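You operate a simulated robot arm through the tools that you are given. There is no shell and no other tool. Be economical: measure what you need, move in short steps, check, and stop when the job is done.

You are at the controls of a simulated robot arm. One attempt, no reset.

Task
Park the magnifier, move the disc to the green tray, wipe the soot off the glass and light the table.
Fine: use the felt block and put it back. What is to be rubbed or washed off counts as gone when no trace of it is left.

The check looks at the end state, three seconds after you hand in, the way a careful person would. Anything else that was tipped, shoved, dropped, spilled or broken makes it a failure.

Robot
A 7-joint arm with a two-finger parallel gripper, fixed in place. Base frame: the origin is at the foot of the arm, x ahead of it, y to its left, z up. Lengths are in mm, angles in rad, forces in N, time in s.
With the tool pointing down near the work surface it reaches from about 340 to 780 mm from the base axis. Its first joint turns from -2.897 to 2.897 rad. Payload 3.91 kg.
The tool frame sits at the grasp point between the pads (the TCP): z along the fingers, y along the line on which they close. The tips reach 30 mm beyond it. Largest opening 110 mm; finger width 20, thickness 10; the body of the gripper, 48 by 112 mm, starts 55 mm behind the TCP.
Orientation is that of the tool frame in the base frame, as a unit quaternion [w, x, y, z]. With the fingers straight down and closing along the base's y, the tool's x points along the base's -x, its y along +y and its z along -z.

Tools
- The arm moves only by the tool move_arm. Its argument "commands" is a list of rows, each a list of 7 numbers: the shift along the tool's x, y, z in units of 25 mm (1.0 is 25 mm), then the turn, a rotation vector about the tool's x, y, z in units of 4 degrees (1.0 is 4 degrees), then the finger opening in mm, from 0 to 110. In form: [[tx, ty, tz, wx, wy, wz, grip], ...]. A call has 1 to 10 rows; each row shifts and turns the commanded pose from where the row before left it, along the tool's axes as they then stand. A call with a number of a shift or a turn outside -1 to 1 is refused whole. A row lasts 0.2 s, in which the tool goes at most 50 mm and 0.15 rad; a call with a longer step from one row to the next is refused whole, and so is a gripper value outside its range. A pose out of reach is approached as far as the arm can. The call stops where the force on the tool passes 90 N (or 10 N more than at its start, if that is more) or the arm is blocked; 0.2 s more then pass. The fingers move at their own pace (about 153 mm/s each) and stop on an object; they squeeze with about 32 N. The grip force told is the motor's: it shows also when the fingers shut on nothing. Time passes only in rows, and 0.2 s behind the last, so rows that do not move let the fingers close. The reply holds the time, the measured pose of the TCP, the force on the tool along the base axes, the opening and the grip force, in the units named above and with some noise, with the torque about the TCP (base axes, N m) and any sound that the robot's microphone picked up.
- Cameras (640 x 400 px; columns grow to the right, rows downward): "scene" is fixed at [220.8, 499.4, 1693.5]; the picture's right is [0.79, -0.61, 0.00], its down [-0.61, -0.78, -0.15] and it looks along [0.09, 0.12, -0.99] (base axes); focal length 327 px, centre (320, 200). "wrist" rides on the gripper at [77, 7, -114] in the tool frame; the picture's right is [-0.09, 1.00, 0.00], its down [-0.80, -0.07, -0.59] and it looks along [-0.59, -0.05, 0.80] (tool axes); focal length 270 px, centre (320, 200). There is no depth. A picture from a camera that has moved, and an enlarged one, comes with that camera's place and axes in the base frame and with its lens.
- snapshot(camera): a new picture of that camera. It takes no simulated time.
- slide_trunk(by): slides the trunk up (or, below 0, down) by that many mm; the arm rides with it, the base frame stays. It gives what a move gives, with no picture.
- close_up(camera, box): a new picture of the part [left, top, right, bottom] of that camera's present view, enlarged. It takes no simulated time.
- sign_off(): hands the job in; it is judged then, once.

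Go step by step. Nothing tells you positions but the pictures and the camera data: compare them with the known pose of the tool, close in by small moves and look again before you grip or let go. The budget is 120 turns and 84 pictures, counting those below and the enlarged ones. Unless the task says otherwise, let go and move clear before handing in, and close with one line.

The tools are called after ">>>" by a JSON object that holds its "op" and its "data". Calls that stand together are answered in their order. move_arm: Moves the arm, as the interface text tells. Its arguments: {"type":"object","properties":{"commands":{"type":"array","items":{"type":"array","items":{"type":"number"}}}},"required":["commands"]} The other tools are called the same way: slide_trunk (by) slides the trunk up or down; snapshot (camera) takes a picture; close_up (camera, box) takes an enlarged picture of a part of a camera's view; sign_off () hands the job in.

At the start:

```text
t: 0.0
position: [262.0, 311.8, 1224.5]
tcp_rot: [0.0, 0.0, 1.0, 0.0]
contact_force: [0.2, -0.1, -0.3]
torque: [0.01, 0.0, 0.0]
opening: 110.1
grasp_force: 0.0
trunk travel left (down, up): [-550.0, 60.0]
```

scene: 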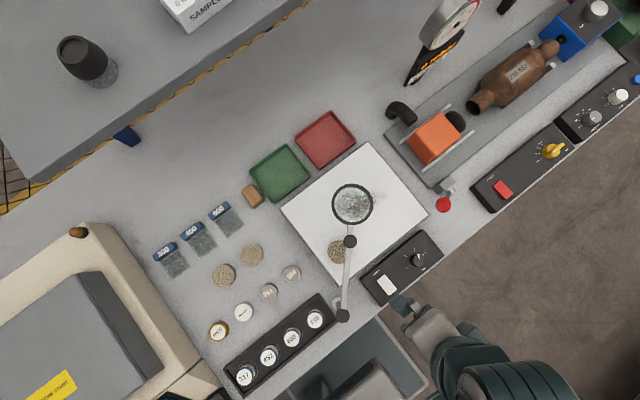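
wrist: 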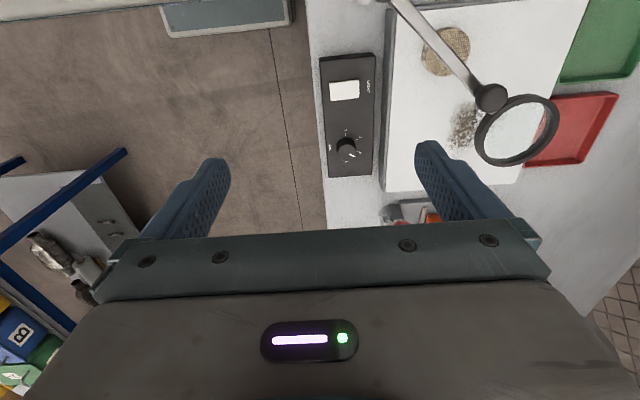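

I see a white glass panel with a jointed magnifier over it, a speckled disc, green and red trays, a small brown block and a control box with a rocker and a dial. I'll look closer first.

>>> {"op": "close_up", "data": {"camera": "scene", "box": [240, 100, 460, 330]}}

>>> {"op": "close_up", "data": {"camera": "scene", "box": [350, 220, 450, 310]}}

>>> {"op": "close_up", "data": {"camera": "wrist", "box": [310, 0, 630, 200]}}

>>> {"op": "close_up", "data": {"camera": "scene", "box": [140, 180, 360, 400]}}

```text
1.74 times, centred on (350, 215) of scene
camera zoom: at [220.8, 499.4, 1693.5], right [0.79, -0.61, 0.0], down [-0.61, -0.78, -0.15], along [0.09, 0.12, -0.99], focal length 568 px, centre (268, 174)
```

zoom: 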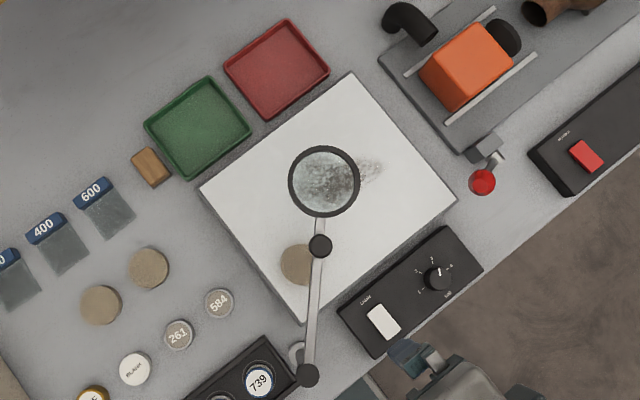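

```text
4.44 times, centred on (400, 265) of scene
camera zoom: at [220.8, 499.4, 1693.5], right [0.79, -0.61, 0.0], down [-0.61, -0.78, -0.15], along [0.09, 0.12, -0.99], focal length 1452 px, centre (-36, -89)
```

zoom: 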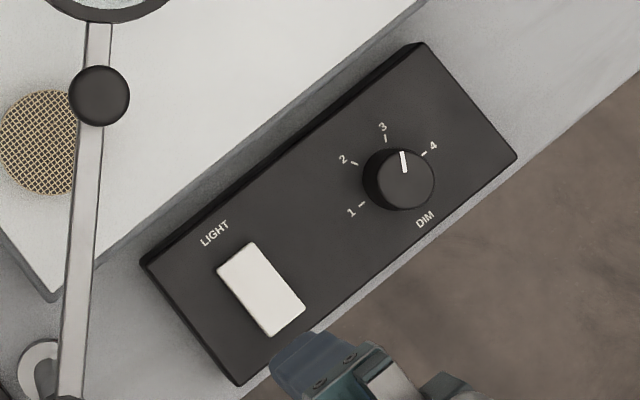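

```text
2.00 times, centred on (470, 100) of wrist
camera zoom: at [184.0, 320.2, 1339.6], right [0.09, 1.0, 0.0], down [0.8, -0.07, 0.59], along [0.59, -0.05, -0.8], focal length 541 px, centre (20, 400)
```

zoom: 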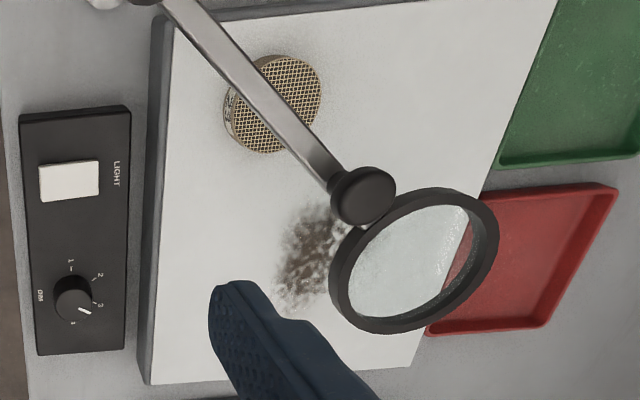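

```text
1.82 times, centred on (250, 290) of scene
camera zoom: at [220.8, 499.4, 1693.5], right [0.79, -0.61, 0.0], down [-0.61, -0.78, -0.15], along [0.09, 0.12, -0.99], focal length 594 px, centre (447, 36)
```

zoom: 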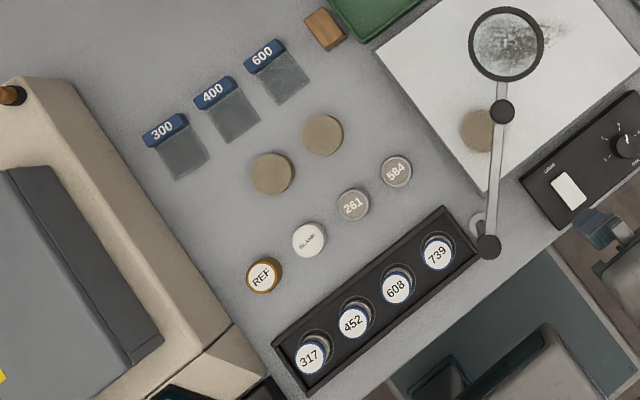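

Triangulating the two views puts the glass top near z 951, spanning about x 206–460 and y 412–633. The magnifier post is near (178, 383) and its lens near (325, 532, 1044). I'll shift back in x to see the post and its parking spot.

>>> {"op": "move_arm", "data": {"commands": [[1, 0.5, 0, 0, 0, 0, 110], [1, 0.5, 0, 0, 0, 0, 110], [1, 0.5, 0, 0, 0, 0, 110], [1, 0.5, 0, 0, 0, 0, 110], [0, 0, 0, 0, 0, 0, 110]]}}

>>> {"op": "snapshot", "data": {"camera": "wrist"}}

```text
t: 1.2
position: [160.8, 362.2, 1223.2]
tcp_rot: [0.0, 0.0, 1.0, 0.0]
contact_force: [-0.1, -0.4, -0.7]
torque: [0.0, 0.01, 0.0]
opening: 110.0
grasp_force: 0.0
trunk travel left (down, up): [-550.0, 60.0]
```

```text
77 pictures are left
camera wrist: at [83.7, 369.9, 1339.8], right [0.09, 1.0, 0.0], down [0.8, -0.07, 0.59], along [0.59, -0.05, -0.8], focal length 270 px, centre (320, 200)
```

wrist: 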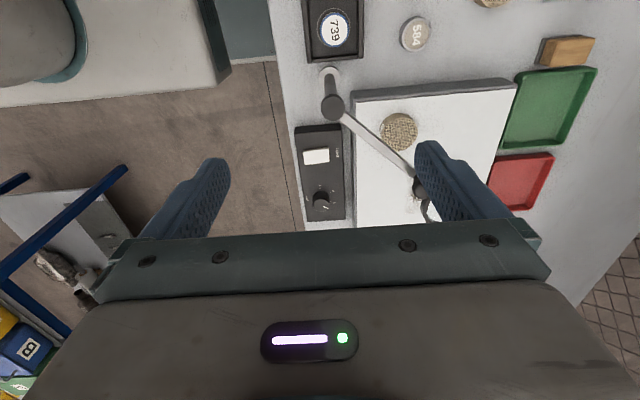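

>>> {"op": "close_up", "data": {"camera": "wrist", "box": [280, 0, 620, 230]}}

>>> {"op": "close_up", "data": {"camera": "wrist", "box": [290, 40, 400, 120]}}

>>> {"op": "close_up", "data": {"camera": "scene", "box": [310, 170, 390, 330]}}

```text
1.74 times, centred on (450, 115) of wrist
camera zoom: at [83.7, 369.9, 1339.8], right [0.09, 1.0, 0.0], down [0.8, -0.07, 0.59], along [0.59, -0.05, -0.8], focal length 470 px, centre (94, 348)
```

zoom: 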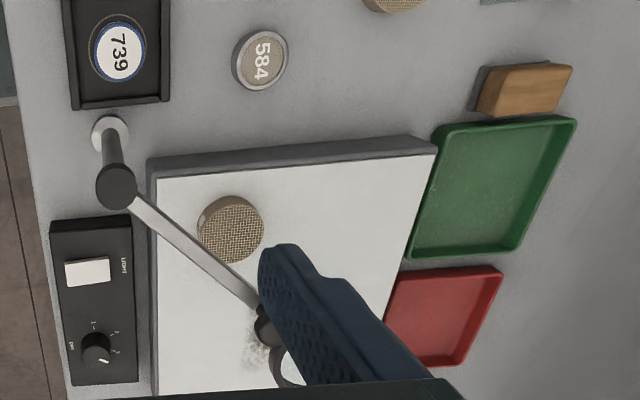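

```text
5.00 times, centred on (345, 80) of wrist
camera zoom: at [83.7, 369.9, 1339.8], right [0.09, 1.0, 0.0], down [0.8, -0.07, 0.59], along [0.59, -0.05, -0.8], focal length 1351 px, centre (195, 800)
```

zoom: 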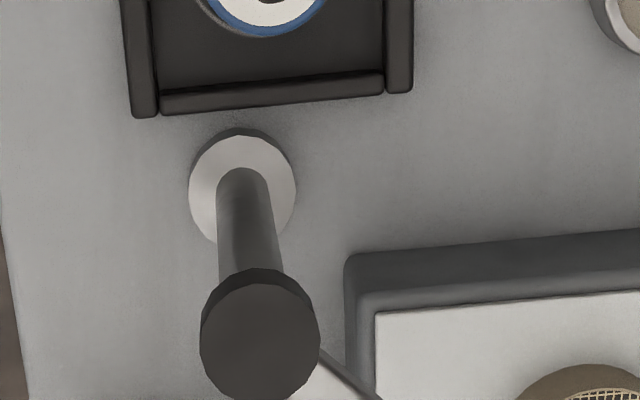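

```text
2.50 times, centred on (350, 250) of scene
camera zoom: at [220.8, 499.4, 1693.5], right [0.79, -0.61, 0.0], down [-0.61, -0.78, -0.15], along [0.09, 0.12, -0.99], focal length 817 px, centre (245, 75)
```

zoom: 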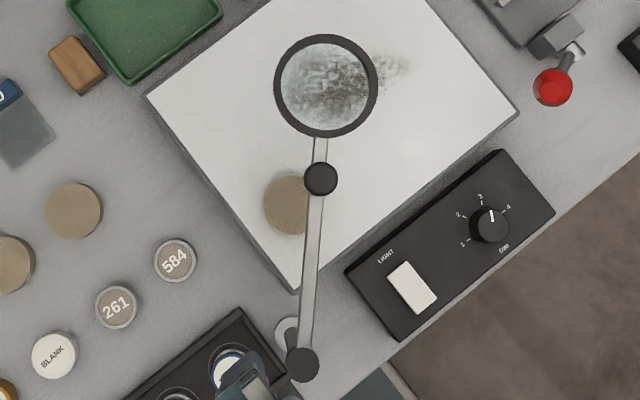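

There's no separate rest in view, so I read parking as swinging the magnifier clear of the glass. It pivots on the post, so I'll push the link round to the left with closed fingers, starting from beside it.

>>> {"op": "move_arm", "data": {"commands": [[-0.97, 0.56, 0, 0, 0, 0, 0], [-0.97, 0.56, 0, 0, 0, 0, 0], [-0.97, 0.56, 0, 0, 0, 0, 0], [-0.97, 0.56, 0, 0, 0, 0, 0], [-0.97, 0.56, 0, 0, 0, 0, 0], [0, 0, 0, 0, 0, 0, 0]]}}

>>> {"op": "slide_trunk", "data": {"by": -80}}

>>> {"op": "snapshot", "data": {"camera": "wrist"}}

>>> {"op": "snapshot", "data": {"camera": "scene"}}

```text
t: 2.6
position: [282.5, 433.6, 1224.1]
tcp_rot: [0.0, 0.0, 1.0, 0.0]
contact_force: [0.7, -0.6, -0.3]
torque: [-0.03, 0.0, -0.04]
opening: 0.1
grasp_force: 31.7
trunk travel left (down, up): [-550.0, 60.0]
```

```text
t: 3.8
position: [283.0, 432.8, 1144.0]
tcp_rot: [0.0, 0.0, 1.0, -0.001]
contact_force: [0.2, -0.3, 0.2]
torque: [-0.03, 0.03, 0.01]
opening: 0.0
grasp_force: 31.5
trunk travel left (down, up): [-470.0, 140.0]
```

```text
73 pictures are left
camera wrist: at [205.2, 440.5, 1259.5], right [0.09, 1.0, 0.0], down [0.8, -0.07, 0.59], along [0.59, -0.05, -0.8], focal length 270 px, centre (320, 200)
```

wrist: 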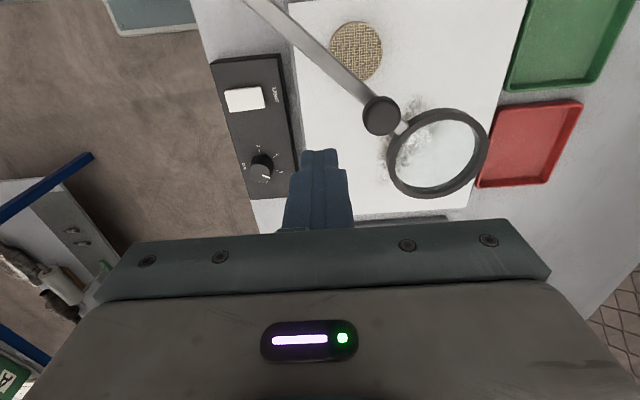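

```text
72 pictures are left
```

scene: 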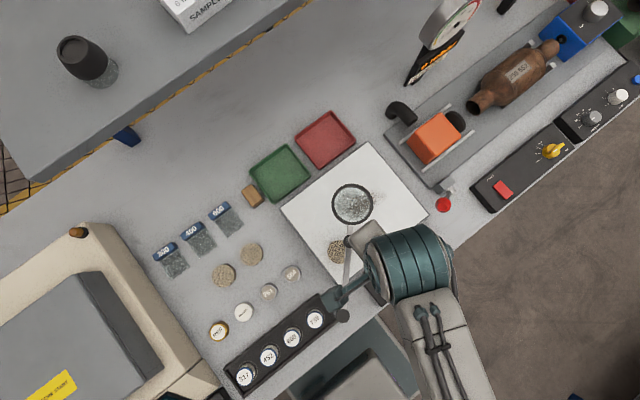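

The elbow knob checks out at (273, 478). I'm dropping to link height beside the link and then sweeping gently along an arc about the post.

>>> {"op": "slide_trunk", "data": {"by": -80}}

>>> {"op": "move_arm", "data": {"commands": [[0.32, 0.5, 0, 0, 0, 0, 0], [0.32, 0.5, 0, 0, 0, 0, 0], [0.44, 0.4, 0, 0, 0, 0, 0], [0.44, 0.4, 0, 0, 0, 0, 0], [0, 0, 0, 0, 0, 0, 0]]}}

>>> {"op": "snapshot", "data": {"camera": "wrist"}}

```text
t: 4.9
position: [281.4, 433.5, 1064.5]
tcp_rot: [0.0, 0.0, 1.0, 0.001]
contact_force: [-1.0, -0.2, 0.2]
torque: [0.02, 0.02, -0.03]
opening: 0.0
grasp_force: 31.4
trunk travel left (down, up): [-390.0, 220.0]
```

```text
t: 6.1
position: [243.6, 477.5, 1064.6]
tcp_rot: [0.0, 0.0, 1.0, -0.001]
contact_force: [-5.9, -14.4, -4.3]
torque: [0.01, -0.07, 0.22]
opening: 0.3
grasp_force: 32.1
trunk travel left (down, up): [-390.0, 220.0]
```

```text
71 pictures are left
camera wrist: at [165.6, 484.1, 1180.0], right [0.09, 1.0, 0.0], down [0.8, -0.07, 0.59], along [0.59, -0.05, -0.8], focal length 270 px, centre (320, 200)
```

wrist: 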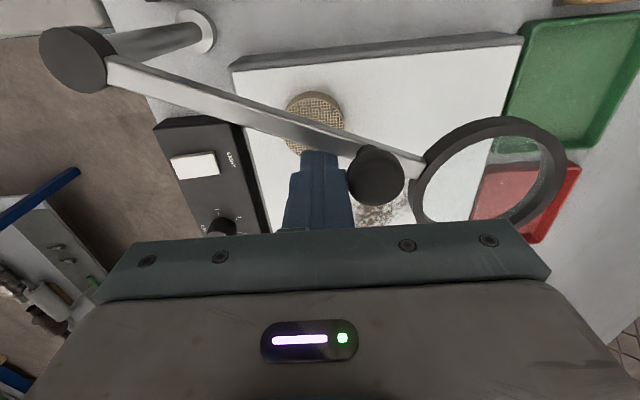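

The magnifier is swinging smoothly, with the fingers against the link just inside the elbow. I'm continuing along the arc.

>>> {"op": "move_arm", "data": {"commands": [[0.54, 0.28, 0, 0, 0, 0, 0], [0.54, 0.28, 0, 0, 0, 0, 0], [0.58, 0.14, 0, 0, 0, 0, 0], [0.58, 0.14, 0, 0, 0, 0, 0], [0.6, 0, 0, 0, 0, 0, 0], [0.6, -0.05, 0, 0, 0, 0, 0], [0, 0, 0, 0, 0, 0, 0]]}}

>>> {"op": "snapshot", "data": {"camera": "wrist"}}

```text
t: 7.7
position: [193.5, 490.1, 1067.8]
tcp_rot: [0.0, 0.013, 1.0, -0.001]
contact_force: [67.3, -36.1, 2.6]
torque: [0.13, -1.14, 0.21]
opening: 0.1
grasp_force: 32.1
trunk travel left (down, up): [-390.0, 220.0]
```

```text
70 pictures are left
camera wrist: at [117.1, 499.1, 1181.9], right [0.11, 0.99, 0.0], down [0.8, -0.09, 0.59], along [0.59, -0.07, -0.8], focal length 270 px, centre (320, 200)
```

wrist: 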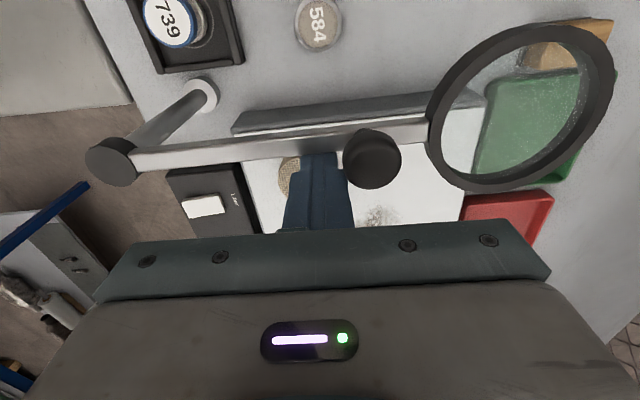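

The link now points straight along +y and resisted with 67 N, which looks like an end stop. I'll back off and check where the lens sits.

>>> {"op": "move_arm", "data": {"commands": [[-0.6, 0, 0, 0, 0, 0, 0], [-0.6, -0.2, 0, 0, 0, 0, 0], [-1, -0.5, 0, 0, 0, 0, 0], [-1, -1, 0, 0, 0, 0, 0], [0, -1, 0, 0, 0, 0, 0], [0, -1, 0, 0, 0, 0, 0], [0, -1, 0, 0, 0, 0, 0], [0, 0, 0, 0, 0, 0, 0]]}}

>>> {"op": "close_up", "data": {"camera": "scene", "box": [240, 130, 440, 330]}}

>>> {"op": "snapshot", "data": {"camera": "wrist"}}

```text
t: 9.5
position: [237.7, 380.2, 1064.4]
tcp_rot: [0.0, 0.0, 1.0, 0.0]
contact_force: [-0.1, 0.3, 0.2]
torque: [-0.01, -0.03, 0.01]
opening: 0.0
grasp_force: 31.9
trunk travel left (down, up): [-390.0, 220.0]
```

```text
2.00 times, centred on (340, 230) of scene
camera zoom: at [220.8, 499.4, 1693.5], right [0.79, -0.61, 0.0], down [-0.61, -0.78, -0.15], along [0.09, 0.12, -0.99], focal length 653 px, centre (280, 140)
```

zoom: 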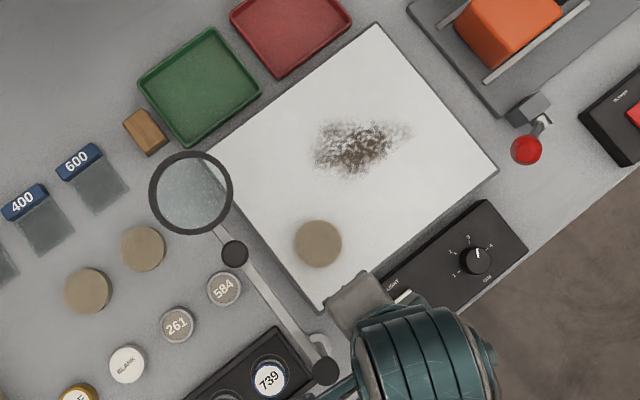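

```text
68 pictures are left
camera wrist: at [160.7, 387.9, 1179.2], right [0.09, 1.0, 0.0], down [0.8, -0.07, 0.59], along [0.59, -0.05, -0.8], focal length 270 px, centre (320, 200)
```

wrist: 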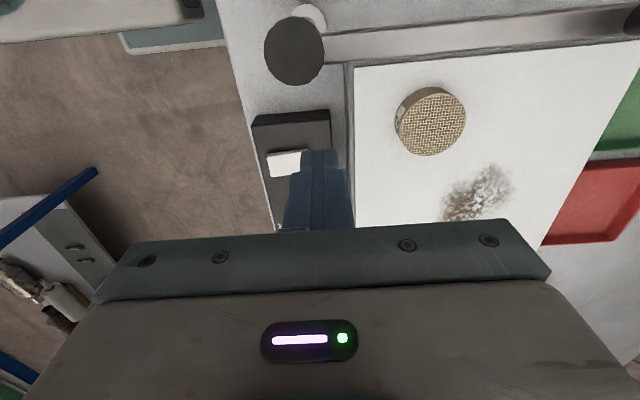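

The magnifier rests at 90°, with its lens near (177, 590) beside the glass, and the disc and soot are exposed. The disc centre is about (249, 471) with its top near z 963. I'm turning the tool 90° so the camera side faces +y for the next grasps.

>>> {"op": "move_arm", "data": {"commands": [[0, 0, 0, 0, 0, 1, 70], [0, 0, 0, 0, 0, 1, 70], [0, 0, 0, 0, 0, 1, 70], [0, 0, 0, 0, 0, 1, 70], [0, 0, 0, 0, 0, 1, 70], [0, 0, 0, 0, 0, 1, 70], [0, 0, 0, 0, 0, 1, 70], [0, 0, 0, 0, 0, 1, 70], [0, 0, 0, 0, 0, 1, 70], [0, 0, 0, 0, 0, 1, 70]]}}

>>> {"op": "move_arm", "data": {"commands": [[0, 0, 0, 0, 0, 1, 70], [0, 0, 0, 0, 0, 1, 70], [0, 0, 0, 0, 0, 1, 70], [0, 0, 0, 0, 0, 1, 70], [0, 0, 0, 0, 0, 1, 70], [0, 0, 0, 0, 0, 1, 70], [0, 0, 0, 0, 0, 1, 70], [0, 0, 0, 0, 0, 1, 70], [0, 0, 0, 0, 0, 1, 70], [0, 0, 0, 0, 0, 1, 70]]}}

>>> {"op": "move_arm", "data": {"commands": [[0, 0, 0, 0, 0, 1, 70], [0, 0, 0, 0, 0, 1, 70], [0, 0, 0, 0, 0, 0.5, 70], [0, 0, 0, 0, 0, 0, 70]]}}

>>> {"op": "snapshot", "data": {"camera": "wrist"}}

```text
t: 11.7
position: [238.9, 379.8, 1064.1]
tcp_rot: [0.0, 0.343, 0.939, 0.0]
contact_force: [0.1, -1.0, 0.5]
torque: [0.0, 0.01, -0.02]
opening: 69.7
grasp_force: 0.1
trunk travel left (down, up): [-390.0, 220.0]
```

```text
t: 13.9
position: [238.1, 380.2, 1065.1]
tcp_rot: [0.0, 0.644, 0.765, 0.0]
contact_force: [-0.5, -0.8, 0.6]
torque: [-0.02, 0.03, 0.0]
opening: 70.1
grasp_force: 0.1
trunk travel left (down, up): [-390.0, 220.0]
```

```text
t: 14.9
position: [238.7, 380.6, 1064.0]
tcp_rot: [0.0, 0.708, 0.706, -0.001]
contact_force: [0.7, -0.1, 0.3]
torque: [-0.02, -0.03, 0.0]
opening: 70.1
grasp_force: 0.0
trunk travel left (down, up): [-390.0, 220.0]
```

```text
67 pictures are left
camera wrist: at [245.2, 457.6, 1179.3], right [1.0, -0.09, 0.0], down [-0.07, -0.8, 0.59], along [-0.05, -0.59, -0.8], focal length 270 px, centre (320, 200)
```

wrist: 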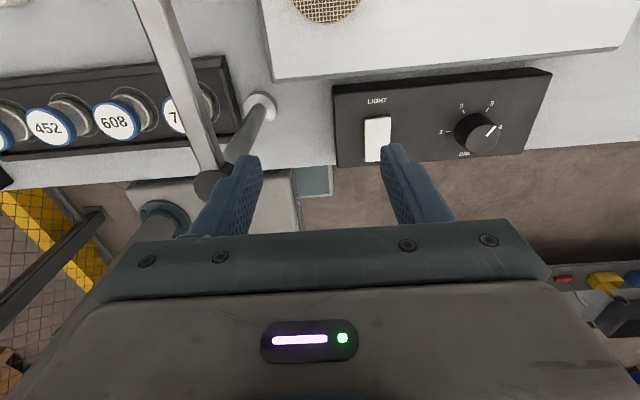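

Tool x now points to +y and tool y to +x. I'm moving over the disc.

>>> {"op": "move_arm", "data": {"commands": [[0.9, 0.1, 0, 0, 0, 0, 80], [0.9, 0.1, 0, 0, 0, 0, 80], [0.9, 0.1, 0, 0, 0, 0, 80], [0.9, 0.11, 0, 0, 0, 0, 80], [0, 0, 0, 0, 0, 0, 80]]}}

>>> {"op": "slide_trunk", "data": {"by": -45}}

>>> {"op": "snapshot", "data": {"camera": "wrist"}}

>>> {"op": "snapshot", "data": {"camera": "scene"}}

```text
t: 16.1
position: [249.0, 470.8, 1063.7]
tcp_rot: [0.0, 0.707, 0.707, 0.0]
contact_force: [0.1, 0.3, -0.2]
torque: [0.01, 0.03, -0.01]
opening: 80.2
grasp_force: 0.1
trunk travel left (down, up): [-390.0, 220.0]
```

```text
t: 17.0
position: [249.0, 470.2, 1019.9]
tcp_rot: [0.0, 0.708, 0.707, 0.0]
contact_force: [-0.3, -0.4, 0.1]
torque: [0.0, 0.04, 0.0]
opening: 79.9
grasp_force: 0.0
trunk travel left (down, up): [-345.0, 265.0]
```

```text
66 pictures are left
camera wrist: at [255.1, 547.6, 1134.9], right [1.0, -0.09, 0.0], down [-0.07, -0.8, 0.59], along [-0.05, -0.59, -0.8], focal length 270 px, centre (320, 200)
```

wrist: 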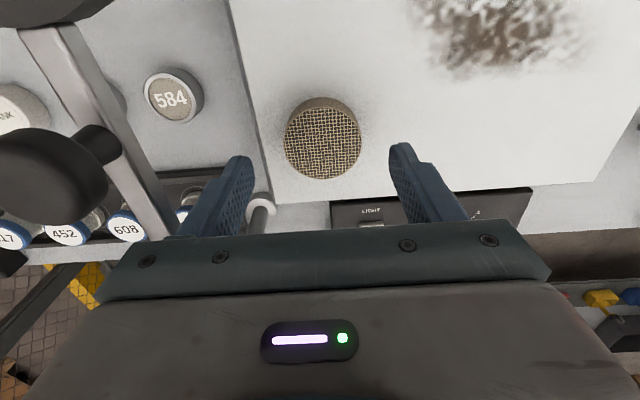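

```text
65 pictures are left
```

scene: 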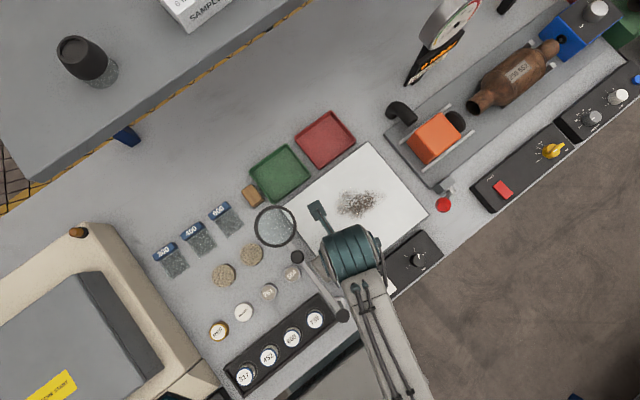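

The disc is centred at about (250, 469) between the fingers. I'm lowering so the tips stop just above the glass.

>>> {"op": "slide_trunk", "data": {"by": -36}}

>>> {"op": "snapshot", "data": {"camera": "wrist"}}

```text
t: 17.8
position: [247.8, 469.5, 983.2]
tcp_rot: [0.001, 0.707, 0.707, 0.001]
contact_force: [0.6, 0.3, -1.0]
torque: [0.01, -0.02, -0.01]
opening: 80.2
grasp_force: 0.0
trunk travel left (down, up): [-309.0, 301.0]
```

```text
64 pictures are left
camera wrist: at [255.1, 547.6, 1098.9], right [1.0, -0.09, 0.0], down [-0.07, -0.8, 0.59], along [-0.05, -0.59, -0.8], focal length 270 px, centre (320, 200)
```

wrist: 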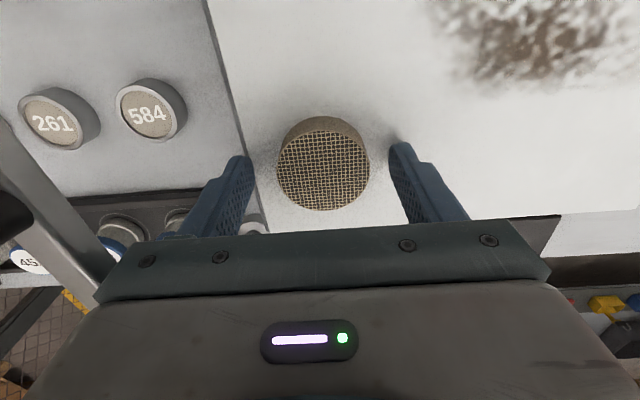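

Centred on the disc; closing now.

>>> {"op": "move_arm", "data": {"commands": [[0, 0, 0.08, 0, 0, 0, 60], [0, 0, 0, 0, 0, 0, 40], [0, 0, 0, 0, 0, 0, 40], [0, 0, 0, 0, 0, 0, 40]]}}

>>> {"op": "slide_trunk", "data": {"by": 30}}

>>> {"op": "snapshot", "data": {"camera": "wrist"}}

```text
t: 18.8
position: [248.0, 471.7, 981.1]
tcp_rot: [0.0, 0.707, 0.707, 0.0]
contact_force: [0.6, 0.1, 1.1]
torque: [-0.01, 0.02, 0.01]
opening: 49.5
grasp_force: 32.1
trunk travel left (down, up): [-309.0, 301.0]
```

```text
t: 19.6
position: [249.8, 470.8, 1011.5]
tcp_rot: [0.001, 0.708, 0.706, 0.001]
contact_force: [0.5, 0.0, -0.3]
torque: [0.01, 0.01, 0.0]
opening: 49.4
grasp_force: 32.2
trunk travel left (down, up): [-339.0, 271.0]
```

```text
63 pictures are left
camera wrist: at [255.3, 547.9, 1126.7], right [1.0, -0.09, 0.0], down [-0.07, -0.8, 0.59], along [-0.05, -0.59, -0.8], focal length 270 px, centre (320, 200)
```

wrist: 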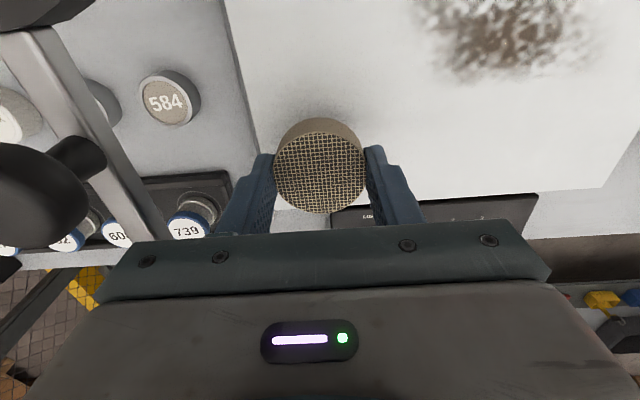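

The disc is held firmly at 49.5 mm. I'm raising it well clear of the lens and carrying it over the green tray, whose centre is about (255, 702).

>>> {"op": "slide_trunk", "data": {"by": 85}}

>>> {"op": "move_arm", "data": {"commands": [[0.5, 0.5, 0, 0, 0, 0, 40], [0.9, 0.5, 0, 0, 0, 0, 40], [1, 0, 0, 0, 0, 0, 40], [1, 0, 0, 0, 0, 0, 40], [1, 0, 0, 0, 0, 0, 40], [1, 0, 0, 0, 0, 0, 40], [1, 0, 0, 0, 0, 0, 40], [1, -0.2, 0, 0, 0, 0, 40], [1, -0.5, 0, 0, 0, 0, 40], [0.8, -0.1, 0, 0, 0, 0, 40]]}}

>>> {"op": "snapshot", "data": {"camera": "wrist"}}

>>> {"op": "snapshot", "data": {"camera": "scene"}}

```text
t: 20.8
position: [249.3, 470.3, 1096.1]
tcp_rot: [0.001, 0.707, 0.708, 0.0]
contact_force: [0.2, 1.2, -0.3]
torque: [0.04, 0.0, 0.01]
opening: 49.5
grasp_force: 32.3
trunk travel left (down, up): [-424.0, 186.0]
```

```text
t: 23.0
position: [243.7, 643.4, 1076.6]
tcp_rot: [0.0, 0.708, 0.706, 0.0]
contact_force: [-0.3, -0.2, 0.5]
torque: [0.0, -0.03, 0.03]
opening: 49.4
grasp_force: 31.9
out of reach, approached as far as the arm can: row 7, 8, 9, 10
trunk travel left (down, up): [-424.0, 186.0]
```

```text
62 pictures are left
camera wrist: at [251.3, 721.6, 1190.4], right [1.0, -0.09, 0.0], down [-0.07, -0.8, 0.6], along [-0.05, -0.59, -0.8], focal length 270 px, centre (320, 200)
```

wrist: 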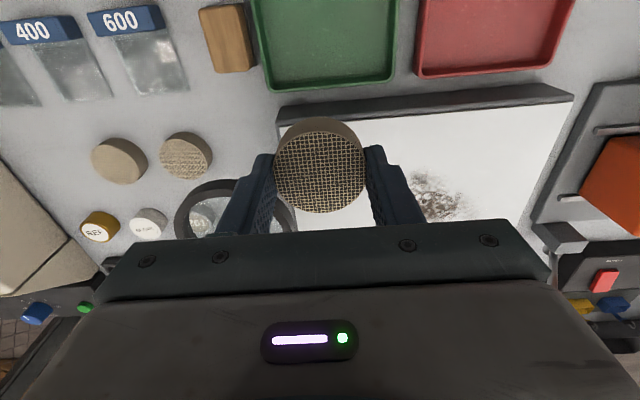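

```text
61 pictures are left
```

scene: 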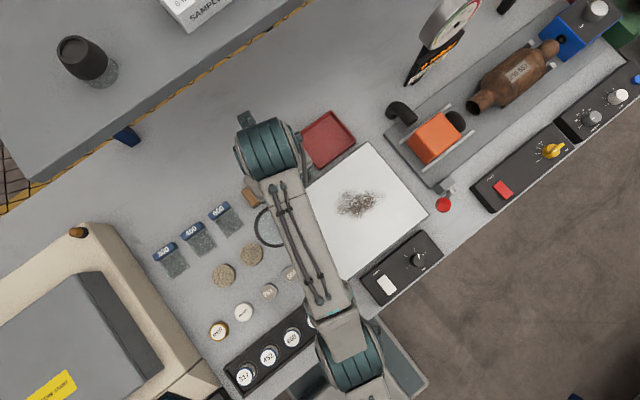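

That stopped short in reach because the arm sits too low relative to the tool. I need the trunk higher and the tool lower relative to it, so I'll lower the tool a little and see how the commanded pose behaves.

>>> {"op": "move_arm", "data": {"commands": [[0, 0, 0.4, 0, 0, 0, 40], [0, 0, 0.4, 0, 0, 0, 40], [0, 0, 0, 0, 0, 0, 40]]}}

>>> {"op": "slide_trunk", "data": {"by": 60}}

```text
t: 23.8
position: [246.5, 646.3, 1062.7]
tcp_rot: [0.0, 0.707, 0.707, 0.0]
contact_force: [-0.4, 0.9, -0.5]
torque: [0.0, -0.05, -0.01]
opening: 49.3
grasp_force: 32.0
out of reach, approached as far as the arm can: row 2
trunk travel left (down, up): [-424.0, 186.0]
```

```text
t: 24.8
position: [245.5, 647.7, 1119.1]
tcp_rot: [0.002, 0.707, 0.707, -0.001]
contact_force: [0.1, 0.2, -0.6]
torque: [0.03, 0.0, 0.0]
opening: 49.4
grasp_force: 31.9
trunk travel left (down, up): [-484.0, 126.0]
```

The command follows the reachable pose. I'm raising the trunk further, then going down and forward together.

>>> {"op": "slide_trunk", "data": {"by": 66}}

>>> {"op": "move_arm", "data": {"commands": [[0, 0, 1, 0, 0, 0, 40], [0, 0, 1, 0, 0, 0, 40], [0, 0, 1, 0, 0, 0, 40], [0.5, 0.1, 0.6, 0, 0, 0, 40], [0.5, 0.1, 0.6, 0, 0, 0, 40], [0.5, 0.1, 0.3, 0, 0, 0, 40], [0.6, 0.1, 0.3, 0, 0, 0, 40], [0, 0, 0, 0, 0, 0, 40]]}}

>>> {"op": "snapshot", "data": {"camera": "wrist"}}

```text
t: 25.8
position: [245.8, 647.5, 1185.4]
tcp_rot: [0.002, 0.708, 0.706, -0.001]
contact_force: [-0.3, -0.5, -0.1]
torque: [-0.02, -0.01, -0.01]
opening: 49.3
grasp_force: 32.4
trunk travel left (down, up): [-550.0, 60.0]
```

```text
t: 27.6
position: [261.1, 682.1, 1078.5]
tcp_rot: [0.001, 0.707, 0.707, 0.0]
contact_force: [0.3, 0.2, -0.8]
torque: [0.03, -0.02, -0.01]
opening: 49.3
grasp_force: 31.5
out of reach, approached as far as the arm can: row 1, 2, 3, 4, 5, 6, 7
trunk travel left (down, up): [-550.0, 60.0]
```

```text
60 pictures are left
camera wrist: at [267.1, 759.3, 1193.6], right [1.0, -0.09, 0.0], down [-0.07, -0.8, 0.6], along [-0.05, -0.59, -0.8], focal length 270 px, centre (320, 200)
```

wrist: 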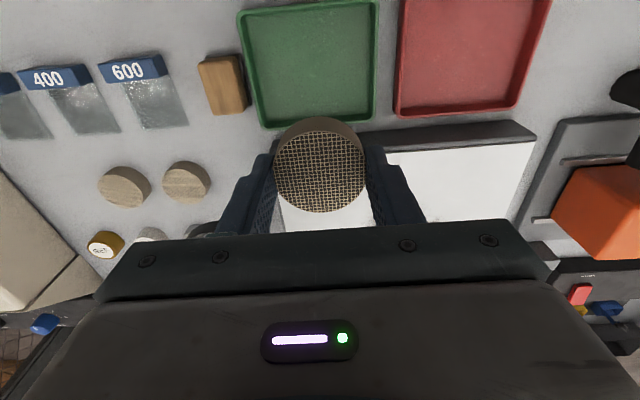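

The tray's centre is about (258, 708). I'm continuing down and forward.

>>> {"op": "move_arm", "data": {"commands": [[0, 0, 0.8, 0, 0, 0, 40], [0.2, 0, 0.8, 0, 0, 0, 40], [0.2, 0, 0.6, 0, 0, 0, 40], [0.2, 0, 0.4, 0, 0, 0, 40], [0, 0, 0, 0, 0, 0, 40]]}}

>>> {"op": "snapshot", "data": {"camera": "wrist"}}

```text
t: 28.8
position: [259.5, 697.0, 1013.3]
tcp_rot: [0.001, 0.707, 0.707, -0.001]
contact_force: [-1.2, -0.7, 0.3]
torque: [0.02, -0.01, 0.01]
opening: 49.1
grasp_force: 31.9
trunk travel left (down, up): [-550.0, 60.0]
```

```text
59 pictures are left
camera wrist: at [266.5, 773.9, 1127.9], right [1.0, -0.09, 0.0], down [-0.07, -0.8, 0.6], along [-0.05, -0.59, -0.8], focal length 270 px, centre (320, 200)
```

wrist: 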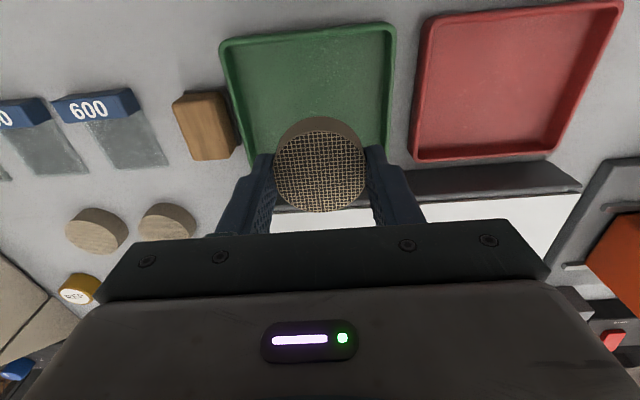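

I'm moving 10 mm further into the tray and lowering, watching the force near the floor.

>>> {"op": "move_arm", "data": {"commands": [[0.2, 0, 0.4, 0, 0, 0, 40], [0.2, 0, 0.4, 0, 0, 0, 40], [0, 0, 0.4, 0, 0, 0, 40], [0, 0, 0.4, 0, 0, 0, 40], [0, 0, 0, 0, 0, 0, 40]]}}

>>> {"op": "snapshot", "data": {"camera": "wrist"}}

```text
t: 30.0
position: [258.2, 699.9, 971.5]
tcp_rot: [0.001, 0.708, 0.706, -0.002]
contact_force: [0.3, 0.6, -0.1]
torque: [-0.01, -0.01, -0.03]
opening: 49.4
grasp_force: 32.0
out of reach, approached as far as the arm can: row 1, 2
trunk travel left (down, up): [-550.0, 60.0]
```

```text
58 pictures are left
camera wrist: at [265.2, 777.9, 1087.4], right [1.0, -0.09, 0.0], down [-0.07, -0.8, 0.6], along [-0.05, -0.59, -0.8], focal length 270 px, centre (320, 200)
```

wrist: 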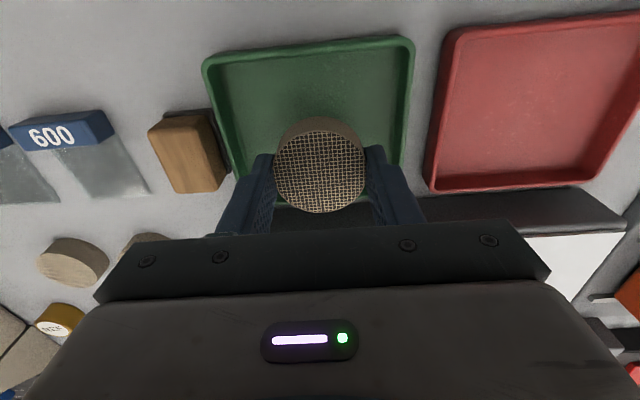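

>>> {"op": "move_arm", "data": {"commands": [[0.1, 0, 0.2, 0, 0, 0, 40], [0, 0, 0.2, 0, 0, 0, 40], [0, 0, 0, 0, 0, 0, 40]]}}

>>> {"op": "snapshot", "data": {"camera": "wrist"}}

```text
t: 30.8
position: [258.6, 701.3, 962.1]
tcp_rot: [0.002, 0.708, 0.707, -0.002]
contact_force: [-0.1, -0.3, 0.5]
torque: [0.0, -0.03, -0.01]
opening: 49.2
grasp_force: 31.4
trunk travel left (down, up): [-550.0, 60.0]
```

```text
57 pictures are left
camera wrist: at [265.2, 780.4, 1076.9], right [1.0, -0.09, 0.0], down [-0.07, -0.8, 0.6], along [-0.05, -0.59, -0.8], focal length 270 px, centre (320, 200)
```

wrist: 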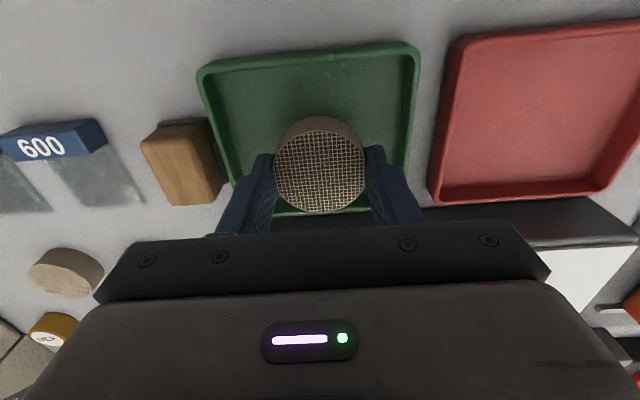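

>>> {"op": "move_arm", "data": {"commands": [[0, 0, 0.12, 0, 0, 0, 40], [0, 0, 0.12, 0, 0, 0, 40], [0, 0, 0.12, 0, 0, 0, 40], [0, 0, 0, 0, 0, 0, 40]]}}

```text
t: 31.8
position: [259.4, 702.2, 952.1]
tcp_rot: [0.001, 0.708, 0.706, -0.001]
contact_force: [0.3, -0.9, -1.1]
torque: [0.0, 0.03, 0.03]
opening: 49.2
grasp_force: 32.2
trunk travel left (down, up): [-550.0, 60.0]
```

>>> {"op": "move_arm", "data": {"commands": [[0, 0, 0.12, 0, 0, 0, 40], [0, 0, 0.12, 0, 0, 0, 40], [0, 0, 0, 0, 0, 0, 40]]}}

>>> {"op": "snapshot", "data": {"camera": "wrist"}}

```text
t: 32.6
position: [258.6, 703.4, 945.7]
tcp_rot: [0.001, 0.707, 0.707, -0.001]
contact_force: [0.5, -0.1, -0.4]
torque: [-0.01, 0.0, -0.01]
opening: 49.4
grasp_force: 32.3
trunk travel left (down, up): [-550.0, 60.0]
```

```text
56 pictures are left
camera wrist: at [265.0, 780.6, 1062.3], right [1.0, -0.09, 0.0], down [-0.07, -0.8, 0.6], along [-0.05, -0.59, -0.8], focal length 270 px, centre (320, 200)
```

wrist: 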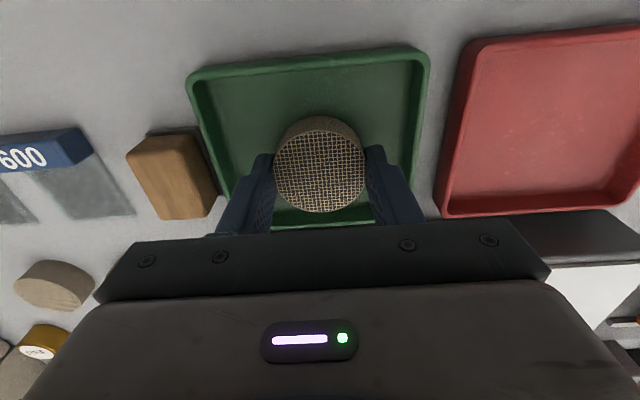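

>>> {"op": "move_arm", "data": {"commands": [[0, 0, 0.12, 0, 0, 0, 40], [0, 0, 0.12, 0, 0, 0, 40], [0, 0, 0.12, 0, 0, 0, 40], [0, 0, 0, 0, 0, 0, 40]]}}

```text
t: 33.6
position: [258.2, 702.6, 937.6]
tcp_rot: [0.001, 0.707, 0.707, -0.001]
contact_force: [0.2, -1.6, 0.1]
torque: [-0.02, 0.01, -0.01]
opening: 49.3
grasp_force: 31.6
trunk travel left (down, up): [-550.0, 60.0]
```

>>> {"op": "move_arm", "data": {"commands": [[0, 0, 0.12, 0, 0, 0, 40], [0, 0, 0.12, 0, 0, 0, 40], [0, 0, 0, 0, 0, 0, 40]]}}

>>> {"op": "snapshot", "data": {"camera": "wrist"}}

```text
t: 34.4
position: [257.8, 702.8, 934.7]
tcp_rot: [-0.001, 0.707, 0.707, 0.001]
contact_force: [1.2, 2.1, 15.9]
torque: [0.02, -0.05, -0.04]
opening: 49.4
grasp_force: 32.1
trunk travel left (down, up): [-550.0, 60.0]
```

```text
55 pictures are left
camera wrist: at [264.6, 779.8, 1050.1], right [1.0, -0.09, 0.0], down [-0.07, -0.8, 0.59], along [-0.05, -0.59, -0.81], focal length 270 px, centre (320, 200)
```

wrist: 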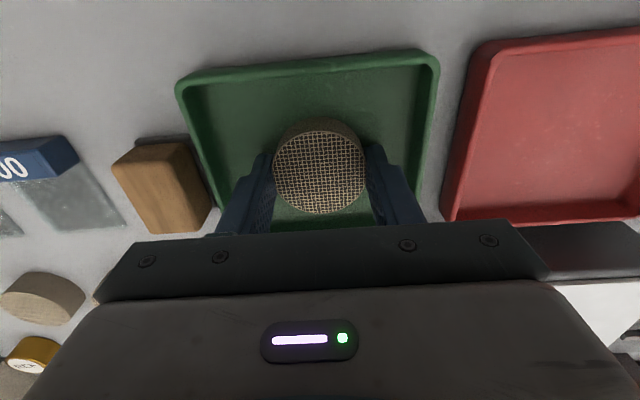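

The disc is now on the tray floor, showing 16 N upward. I'm releasing with a small opening and rising.

>>> {"op": "move_arm", "data": {"commands": [[0, 0, -0.08, 0, 0, 0, 52], [0, 0, 0, 0, 0, 0, 62], [0, 0, 0, 0, 0, 0, 62], [0, 0, -0.5, 0, 0, 0, 62], [0, 0, -1, 0, 0, 0, 62], [0, 0, -1, 0, 0, 0, 62], [0, 0, 0, 0, 0, 0, 62]]}}

>>> {"op": "snapshot", "data": {"camera": "wrist"}}

```text
t: 36.0
position: [257.4, 699.6, 996.0]
tcp_rot: [0.001, 0.708, 0.706, -0.002]
contact_force: [-0.6, -1.3, -0.1]
torque: [0.01, -0.03, -0.03]
opening: 62.0
grasp_force: 0.0
out of reach, approached as far as the arm can: row 6
trunk travel left (down, up): [-550.0, 60.0]
```

```text
54 pictures are left
camera wrist: at [263.8, 776.7, 1111.9], right [1.0, -0.09, 0.0], down [-0.07, -0.8, 0.6], along [-0.05, -0.59, -0.8], focal length 270 px, centre (320, 200)
```

wrist: 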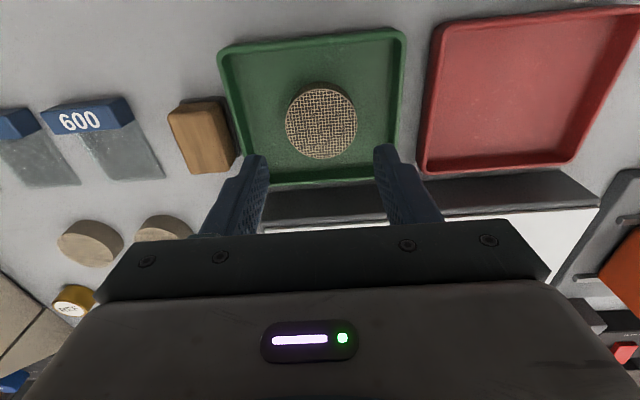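

The disc sits in the green tray. The felt block is near (170, 700), long along y and close to the tray, so I'll grip it by its ends. That means turning the tool back 90°.

>>> {"op": "move_arm", "data": {"commands": [[0, 0, 0, 0, 0, -1, 75], [0, 0, 0, 0, 0, -1, 75], [0, 0, 0, 0, 0, -1, 75], [0, 0, 0, 0, 0, -1, 75], [0, 0, 0, 0, 0, -1, 75], [0, 0, 0, 0, 0, -1, 75], [0, 0, 0, 0, 0, -1, 75], [0, 0, 0, 0, 0, -1, 75], [0, 0, 0, 0, 0, -1, 75], [0, 0, 0, 0, 0, -1, 75]]}}

>>> {"op": "move_arm", "data": {"commands": [[0, 0, 0, 0, 0, -1, 75], [0, 0, 0, 0, 0, -1, 75], [0, 0, 0, 0, 0, -1, 75], [0, 0, 0, 0, 0, -1, 75], [0, 0, 0, 0, 0, -1, 75], [0, 0, 0, 0, 0, -1, 75], [0, 0, 0, 0, 0, -1, 75], [0, 0, 0, 0, 0, -1, 75], [0, 0, 0, 0, 0, -1, 75], [0, 0, 0, 0, 0, -1, 75]]}}

>>> {"op": "move_arm", "data": {"commands": [[0, 0, 0, 0, 0, -1, 75], [0, 0, 0, 0, 0, -1, 75], [0, 0, 0, 0, 0, -0.5, 75], [0.8, 0, 0, 0, 0, 0, 75], [0.8, 0, 0, 0, 0, 0, 75], [0.8, 0, 0, 0, 0, 0, 75], [0, 0, 0, 0, 0, 0, 75]]}}

>>> {"op": "snapshot", "data": {"camera": "wrist"}}

```text
t: 38.2
position: [256.7, 699.6, 996.6]
tcp_rot: [0.001, 0.422, 0.906, -0.001]
contact_force: [-0.3, 1.2, 0.9]
torque: [-0.01, 0.02, 0.03]
opening: 75.2
grasp_force: 0.0
trunk travel left (down, up): [-550.0, 60.0]
```

```text
t: 40.4
position: [257.6, 700.1, 996.2]
tcp_rot: [0.0, 0.087, 0.996, -0.001]
contact_force: [0.0, -0.4, 0.7]
torque: [-0.02, -0.02, -0.03]
opening: 75.0
grasp_force: 0.0
trunk travel left (down, up): [-550.0, 60.0]
```

```text
t: 42.0
position: [197.0, 699.9, 997.0]
tcp_rot: [0.0, 0.0, 1.0, -0.001]
contact_force: [0.5, 0.0, -0.2]
torque: [0.03, -0.02, -0.01]
opening: 75.0
grasp_force: 0.0
trunk travel left (down, up): [-550.0, 60.0]
```

```text
53 pictures are left
camera wrist: at [119.7, 707.3, 1111.8], right [0.09, 1.0, 0.0], down [0.8, -0.07, 0.59], along [0.59, -0.06, -0.8], focal length 270 px, centre (320, 200)
```

wrist: 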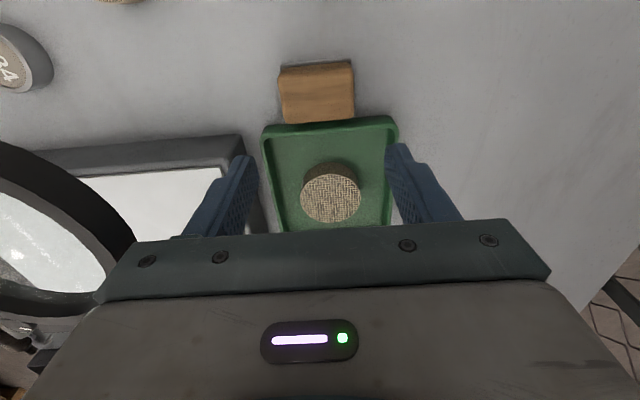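

The block is centred at about (171.5, 700) and about 50 mm long. I'm moving over it and lowering partway.

>>> {"op": "move_arm", "data": {"commands": [[0.52, 0, 0, 0, 0, 0, 75], [0.5, 0, 0, 0, 0, 0, 75], [0, 0, 0.5, 0, 0, 0, 75], [0, 0, 0.5, 0, 0, 0, 75], [0, 0, 0.5, 0, 0, 0, 75], [0, 0, 0, 0, 0, 0, 75]]}}

>>> {"op": "snapshot", "data": {"camera": "wrist"}}

>>> {"op": "close_up", "data": {"camera": "scene", "box": [180, 120, 360, 280]}}

```text
t: 43.4
position: [170.4, 700.7, 959.3]
tcp_rot: [-0.001, 0.0, 1.0, -0.002]
contact_force: [-0.1, 0.8, 0.1]
torque: [0.0, 0.0, 0.03]
opening: 74.9
grasp_force: 0.0
trunk travel left (down, up): [-550.0, 60.0]
```

```text
52 pictures are left
camera wrist: at [94.2, 707.5, 1073.7], right [0.09, 1.0, 0.0], down [0.8, -0.07, 0.59], along [0.59, -0.05, -0.8], focal length 270 px, centre (320, 200)
```

wrist: 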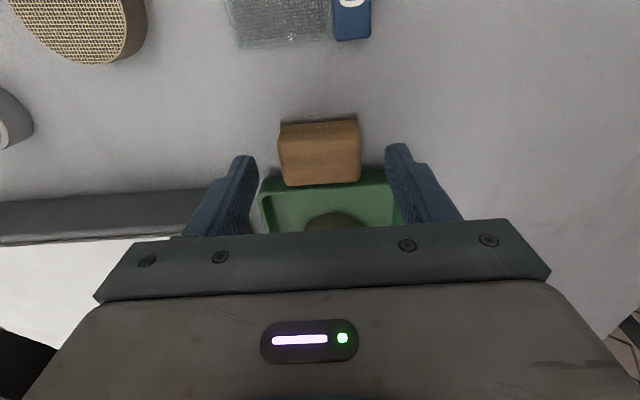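

```text
2.50 times, centred on (270, 200) of scene
camera zoom: at [220.8, 499.4, 1693.5], right [0.79, -0.61, 0.0], down [-0.61, -0.78, -0.15], along [0.09, 0.12, -0.99], focal length 817 px, centre (445, 200)
```

zoom: 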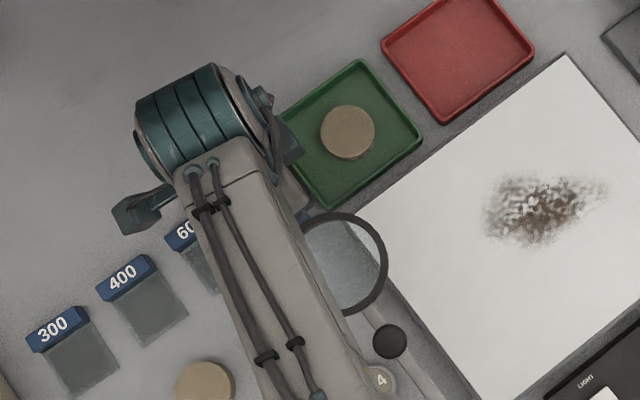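

Aligned. I'm descending to grip height.

>>> {"op": "move_arm", "data": {"commands": [[0, 0, 0.3, 0, 0, 0, 75], [0, 0, 0.3, 0, 0, 0, 75], [0, 0, 0.2, 0, 0, 0, 75], [0, 0, 0, 0, 0, 0, 75]]}}

>>> {"op": "snapshot", "data": {"camera": "wrist"}}

```text
t: 44.4
position: [171.4, 699.0, 939.3]
tcp_rot: [0.0, 0.0, 1.0, -0.001]
contact_force: [0.0, -0.3, -0.6]
torque: [-0.01, -0.02, 0.03]
opening: 75.2
grasp_force: 0.1
trunk travel left (down, up): [-550.0, 60.0]
```

```text
50 pictures are left
camera wrist: at [94.1, 707.3, 1053.5], right [0.09, 1.0, 0.0], down [0.8, -0.07, 0.59], along [0.59, -0.05, -0.8], focal length 270 px, centre (320, 200)
```

wrist: 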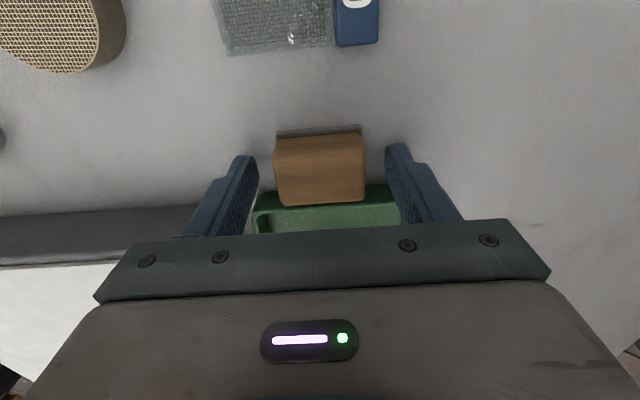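

>>> {"op": "move_arm", "data": {"commands": [[0, 0, 0.08, 0, 0, 0, 65], [0, 0, 0, 0, 0, 0, 40], [0, 0, 0, 0, 0, 0, 40], [0, 0, 0, 0, 0, 0, 40]]}}

>>> {"op": "move_arm", "data": {"commands": [[0, 0, -0.5, 0, 0, 0, 40], [0, 0, -0.5, 0, 0, 0, 40], [0, 0, -0.5, 0, 0, 0, 40], [0, 0, 0, 0, 0, 0, 40]]}}

>>> {"op": "snapshot", "data": {"camera": "wrist"}}

```text
t: 45.4
position: [170.3, 699.4, 936.6]
tcp_rot: [-0.001, 0.0, 1.0, -0.001]
contact_force: [0.4, 0.2, -0.4]
torque: [0.01, -0.04, 0.0]
opening: 48.9
grasp_force: 32.0
trunk travel left (down, up): [-550.0, 60.0]
```

```text
t: 46.4
position: [171.6, 699.3, 974.5]
tcp_rot: [0.0, 0.0, 1.0, -0.002]
contact_force: [0.4, 0.6, -0.6]
torque: [-0.03, -0.02, 0.02]
opening: 48.8
grasp_force: 32.4
trunk travel left (down, up): [-550.0, 60.0]
```

```text
49 pictures are left
camera wrist: at [94.4, 707.4, 1089.7], right [0.09, 1.0, 0.0], down [0.8, -0.07, 0.59], along [0.59, -0.06, -0.8], focal length 270 px, centre (320, 200)
```

wrist: 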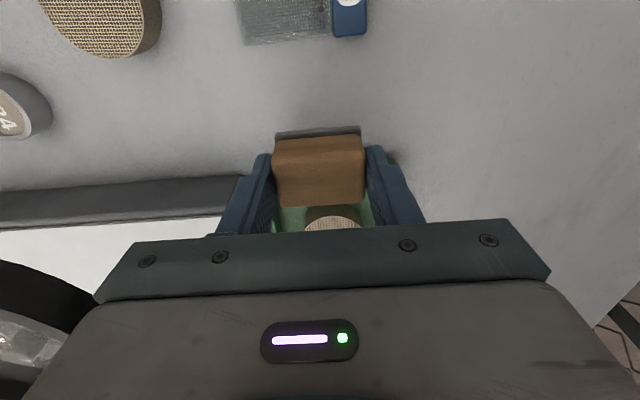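

I'm holding the block (48.8 mm), and its home is TCP (170.5, 699.4, 936.6). I'm going around the lens to above the glass at the soot's far-left corner.

>>> {"op": "slide_trunk", "data": {"by": 35}}

>>> {"op": "move_arm", "data": {"commands": [[-0.84, -0.09, 0, 0, 0, 0, 40], [-0.84, -0.09, 0, 0, 0, 0, 40], [-0.84, -0.09, 0, 0, 0, 0, 40], [-0.84, -0.09, 0, 0, 0, 0, 40], [-0.9, -1, 0, 0, 0, 0, 40], [-0.9, -1, 0, 0, 0, 0, 40], [0, -0.87, 0, 0, 0, 0, 40], [0, -0.87, 0, 0, 0, 0, 40], [0, -0.87, 0, 0, 0, 0, 40], [0, 0, 0, 0, 0, 0, 40]]}}

>>> {"op": "snapshot", "data": {"camera": "wrist"}}

>>> {"op": "close_up", "data": {"camera": "scene", "box": [240, 120, 440, 320]}}

```text
t: 47.2
position: [171.1, 700.2, 1009.3]
tcp_rot: [0.0, 0.0, 1.0, -0.002]
contact_force: [0.0, 0.0, -0.7]
torque: [-0.01, 0.0, 0.02]
opening: 48.8
grasp_force: 32.3
trunk travel left (down, up): [-585.0, 25.0]
```

```text
t: 49.4
position: [300.7, 574.6, 1008.9]
tcp_rot: [0.0, 0.0, 1.0, -0.001]
contact_force: [0.2, 0.0, -1.0]
torque: [-0.01, 0.0, 0.02]
opening: 48.9
grasp_force: 31.9
trunk travel left (down, up): [-585.0, 25.0]
```

```text
48 pictures are left
camera wrist: at [224.0, 582.6, 1124.5], right [0.09, 1.0, 0.0], down [0.8, -0.07, 0.59], along [0.59, -0.05, -0.8], focal length 270 px, centre (320, 200)
```

wrist: 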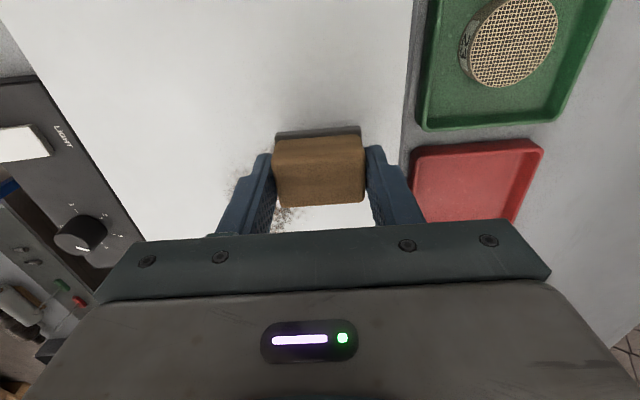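

```text
2.00 times, centred on (340, 220) of scene
camera zoom: at [220.8, 499.4, 1693.5], right [0.79, -0.61, 0.0], down [-0.61, -0.78, -0.15], along [0.09, 0.12, -0.99], focal length 653 px, centre (280, 160)
```

zoom: 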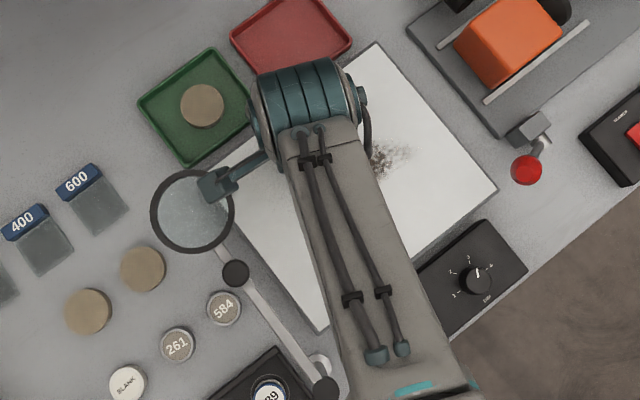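

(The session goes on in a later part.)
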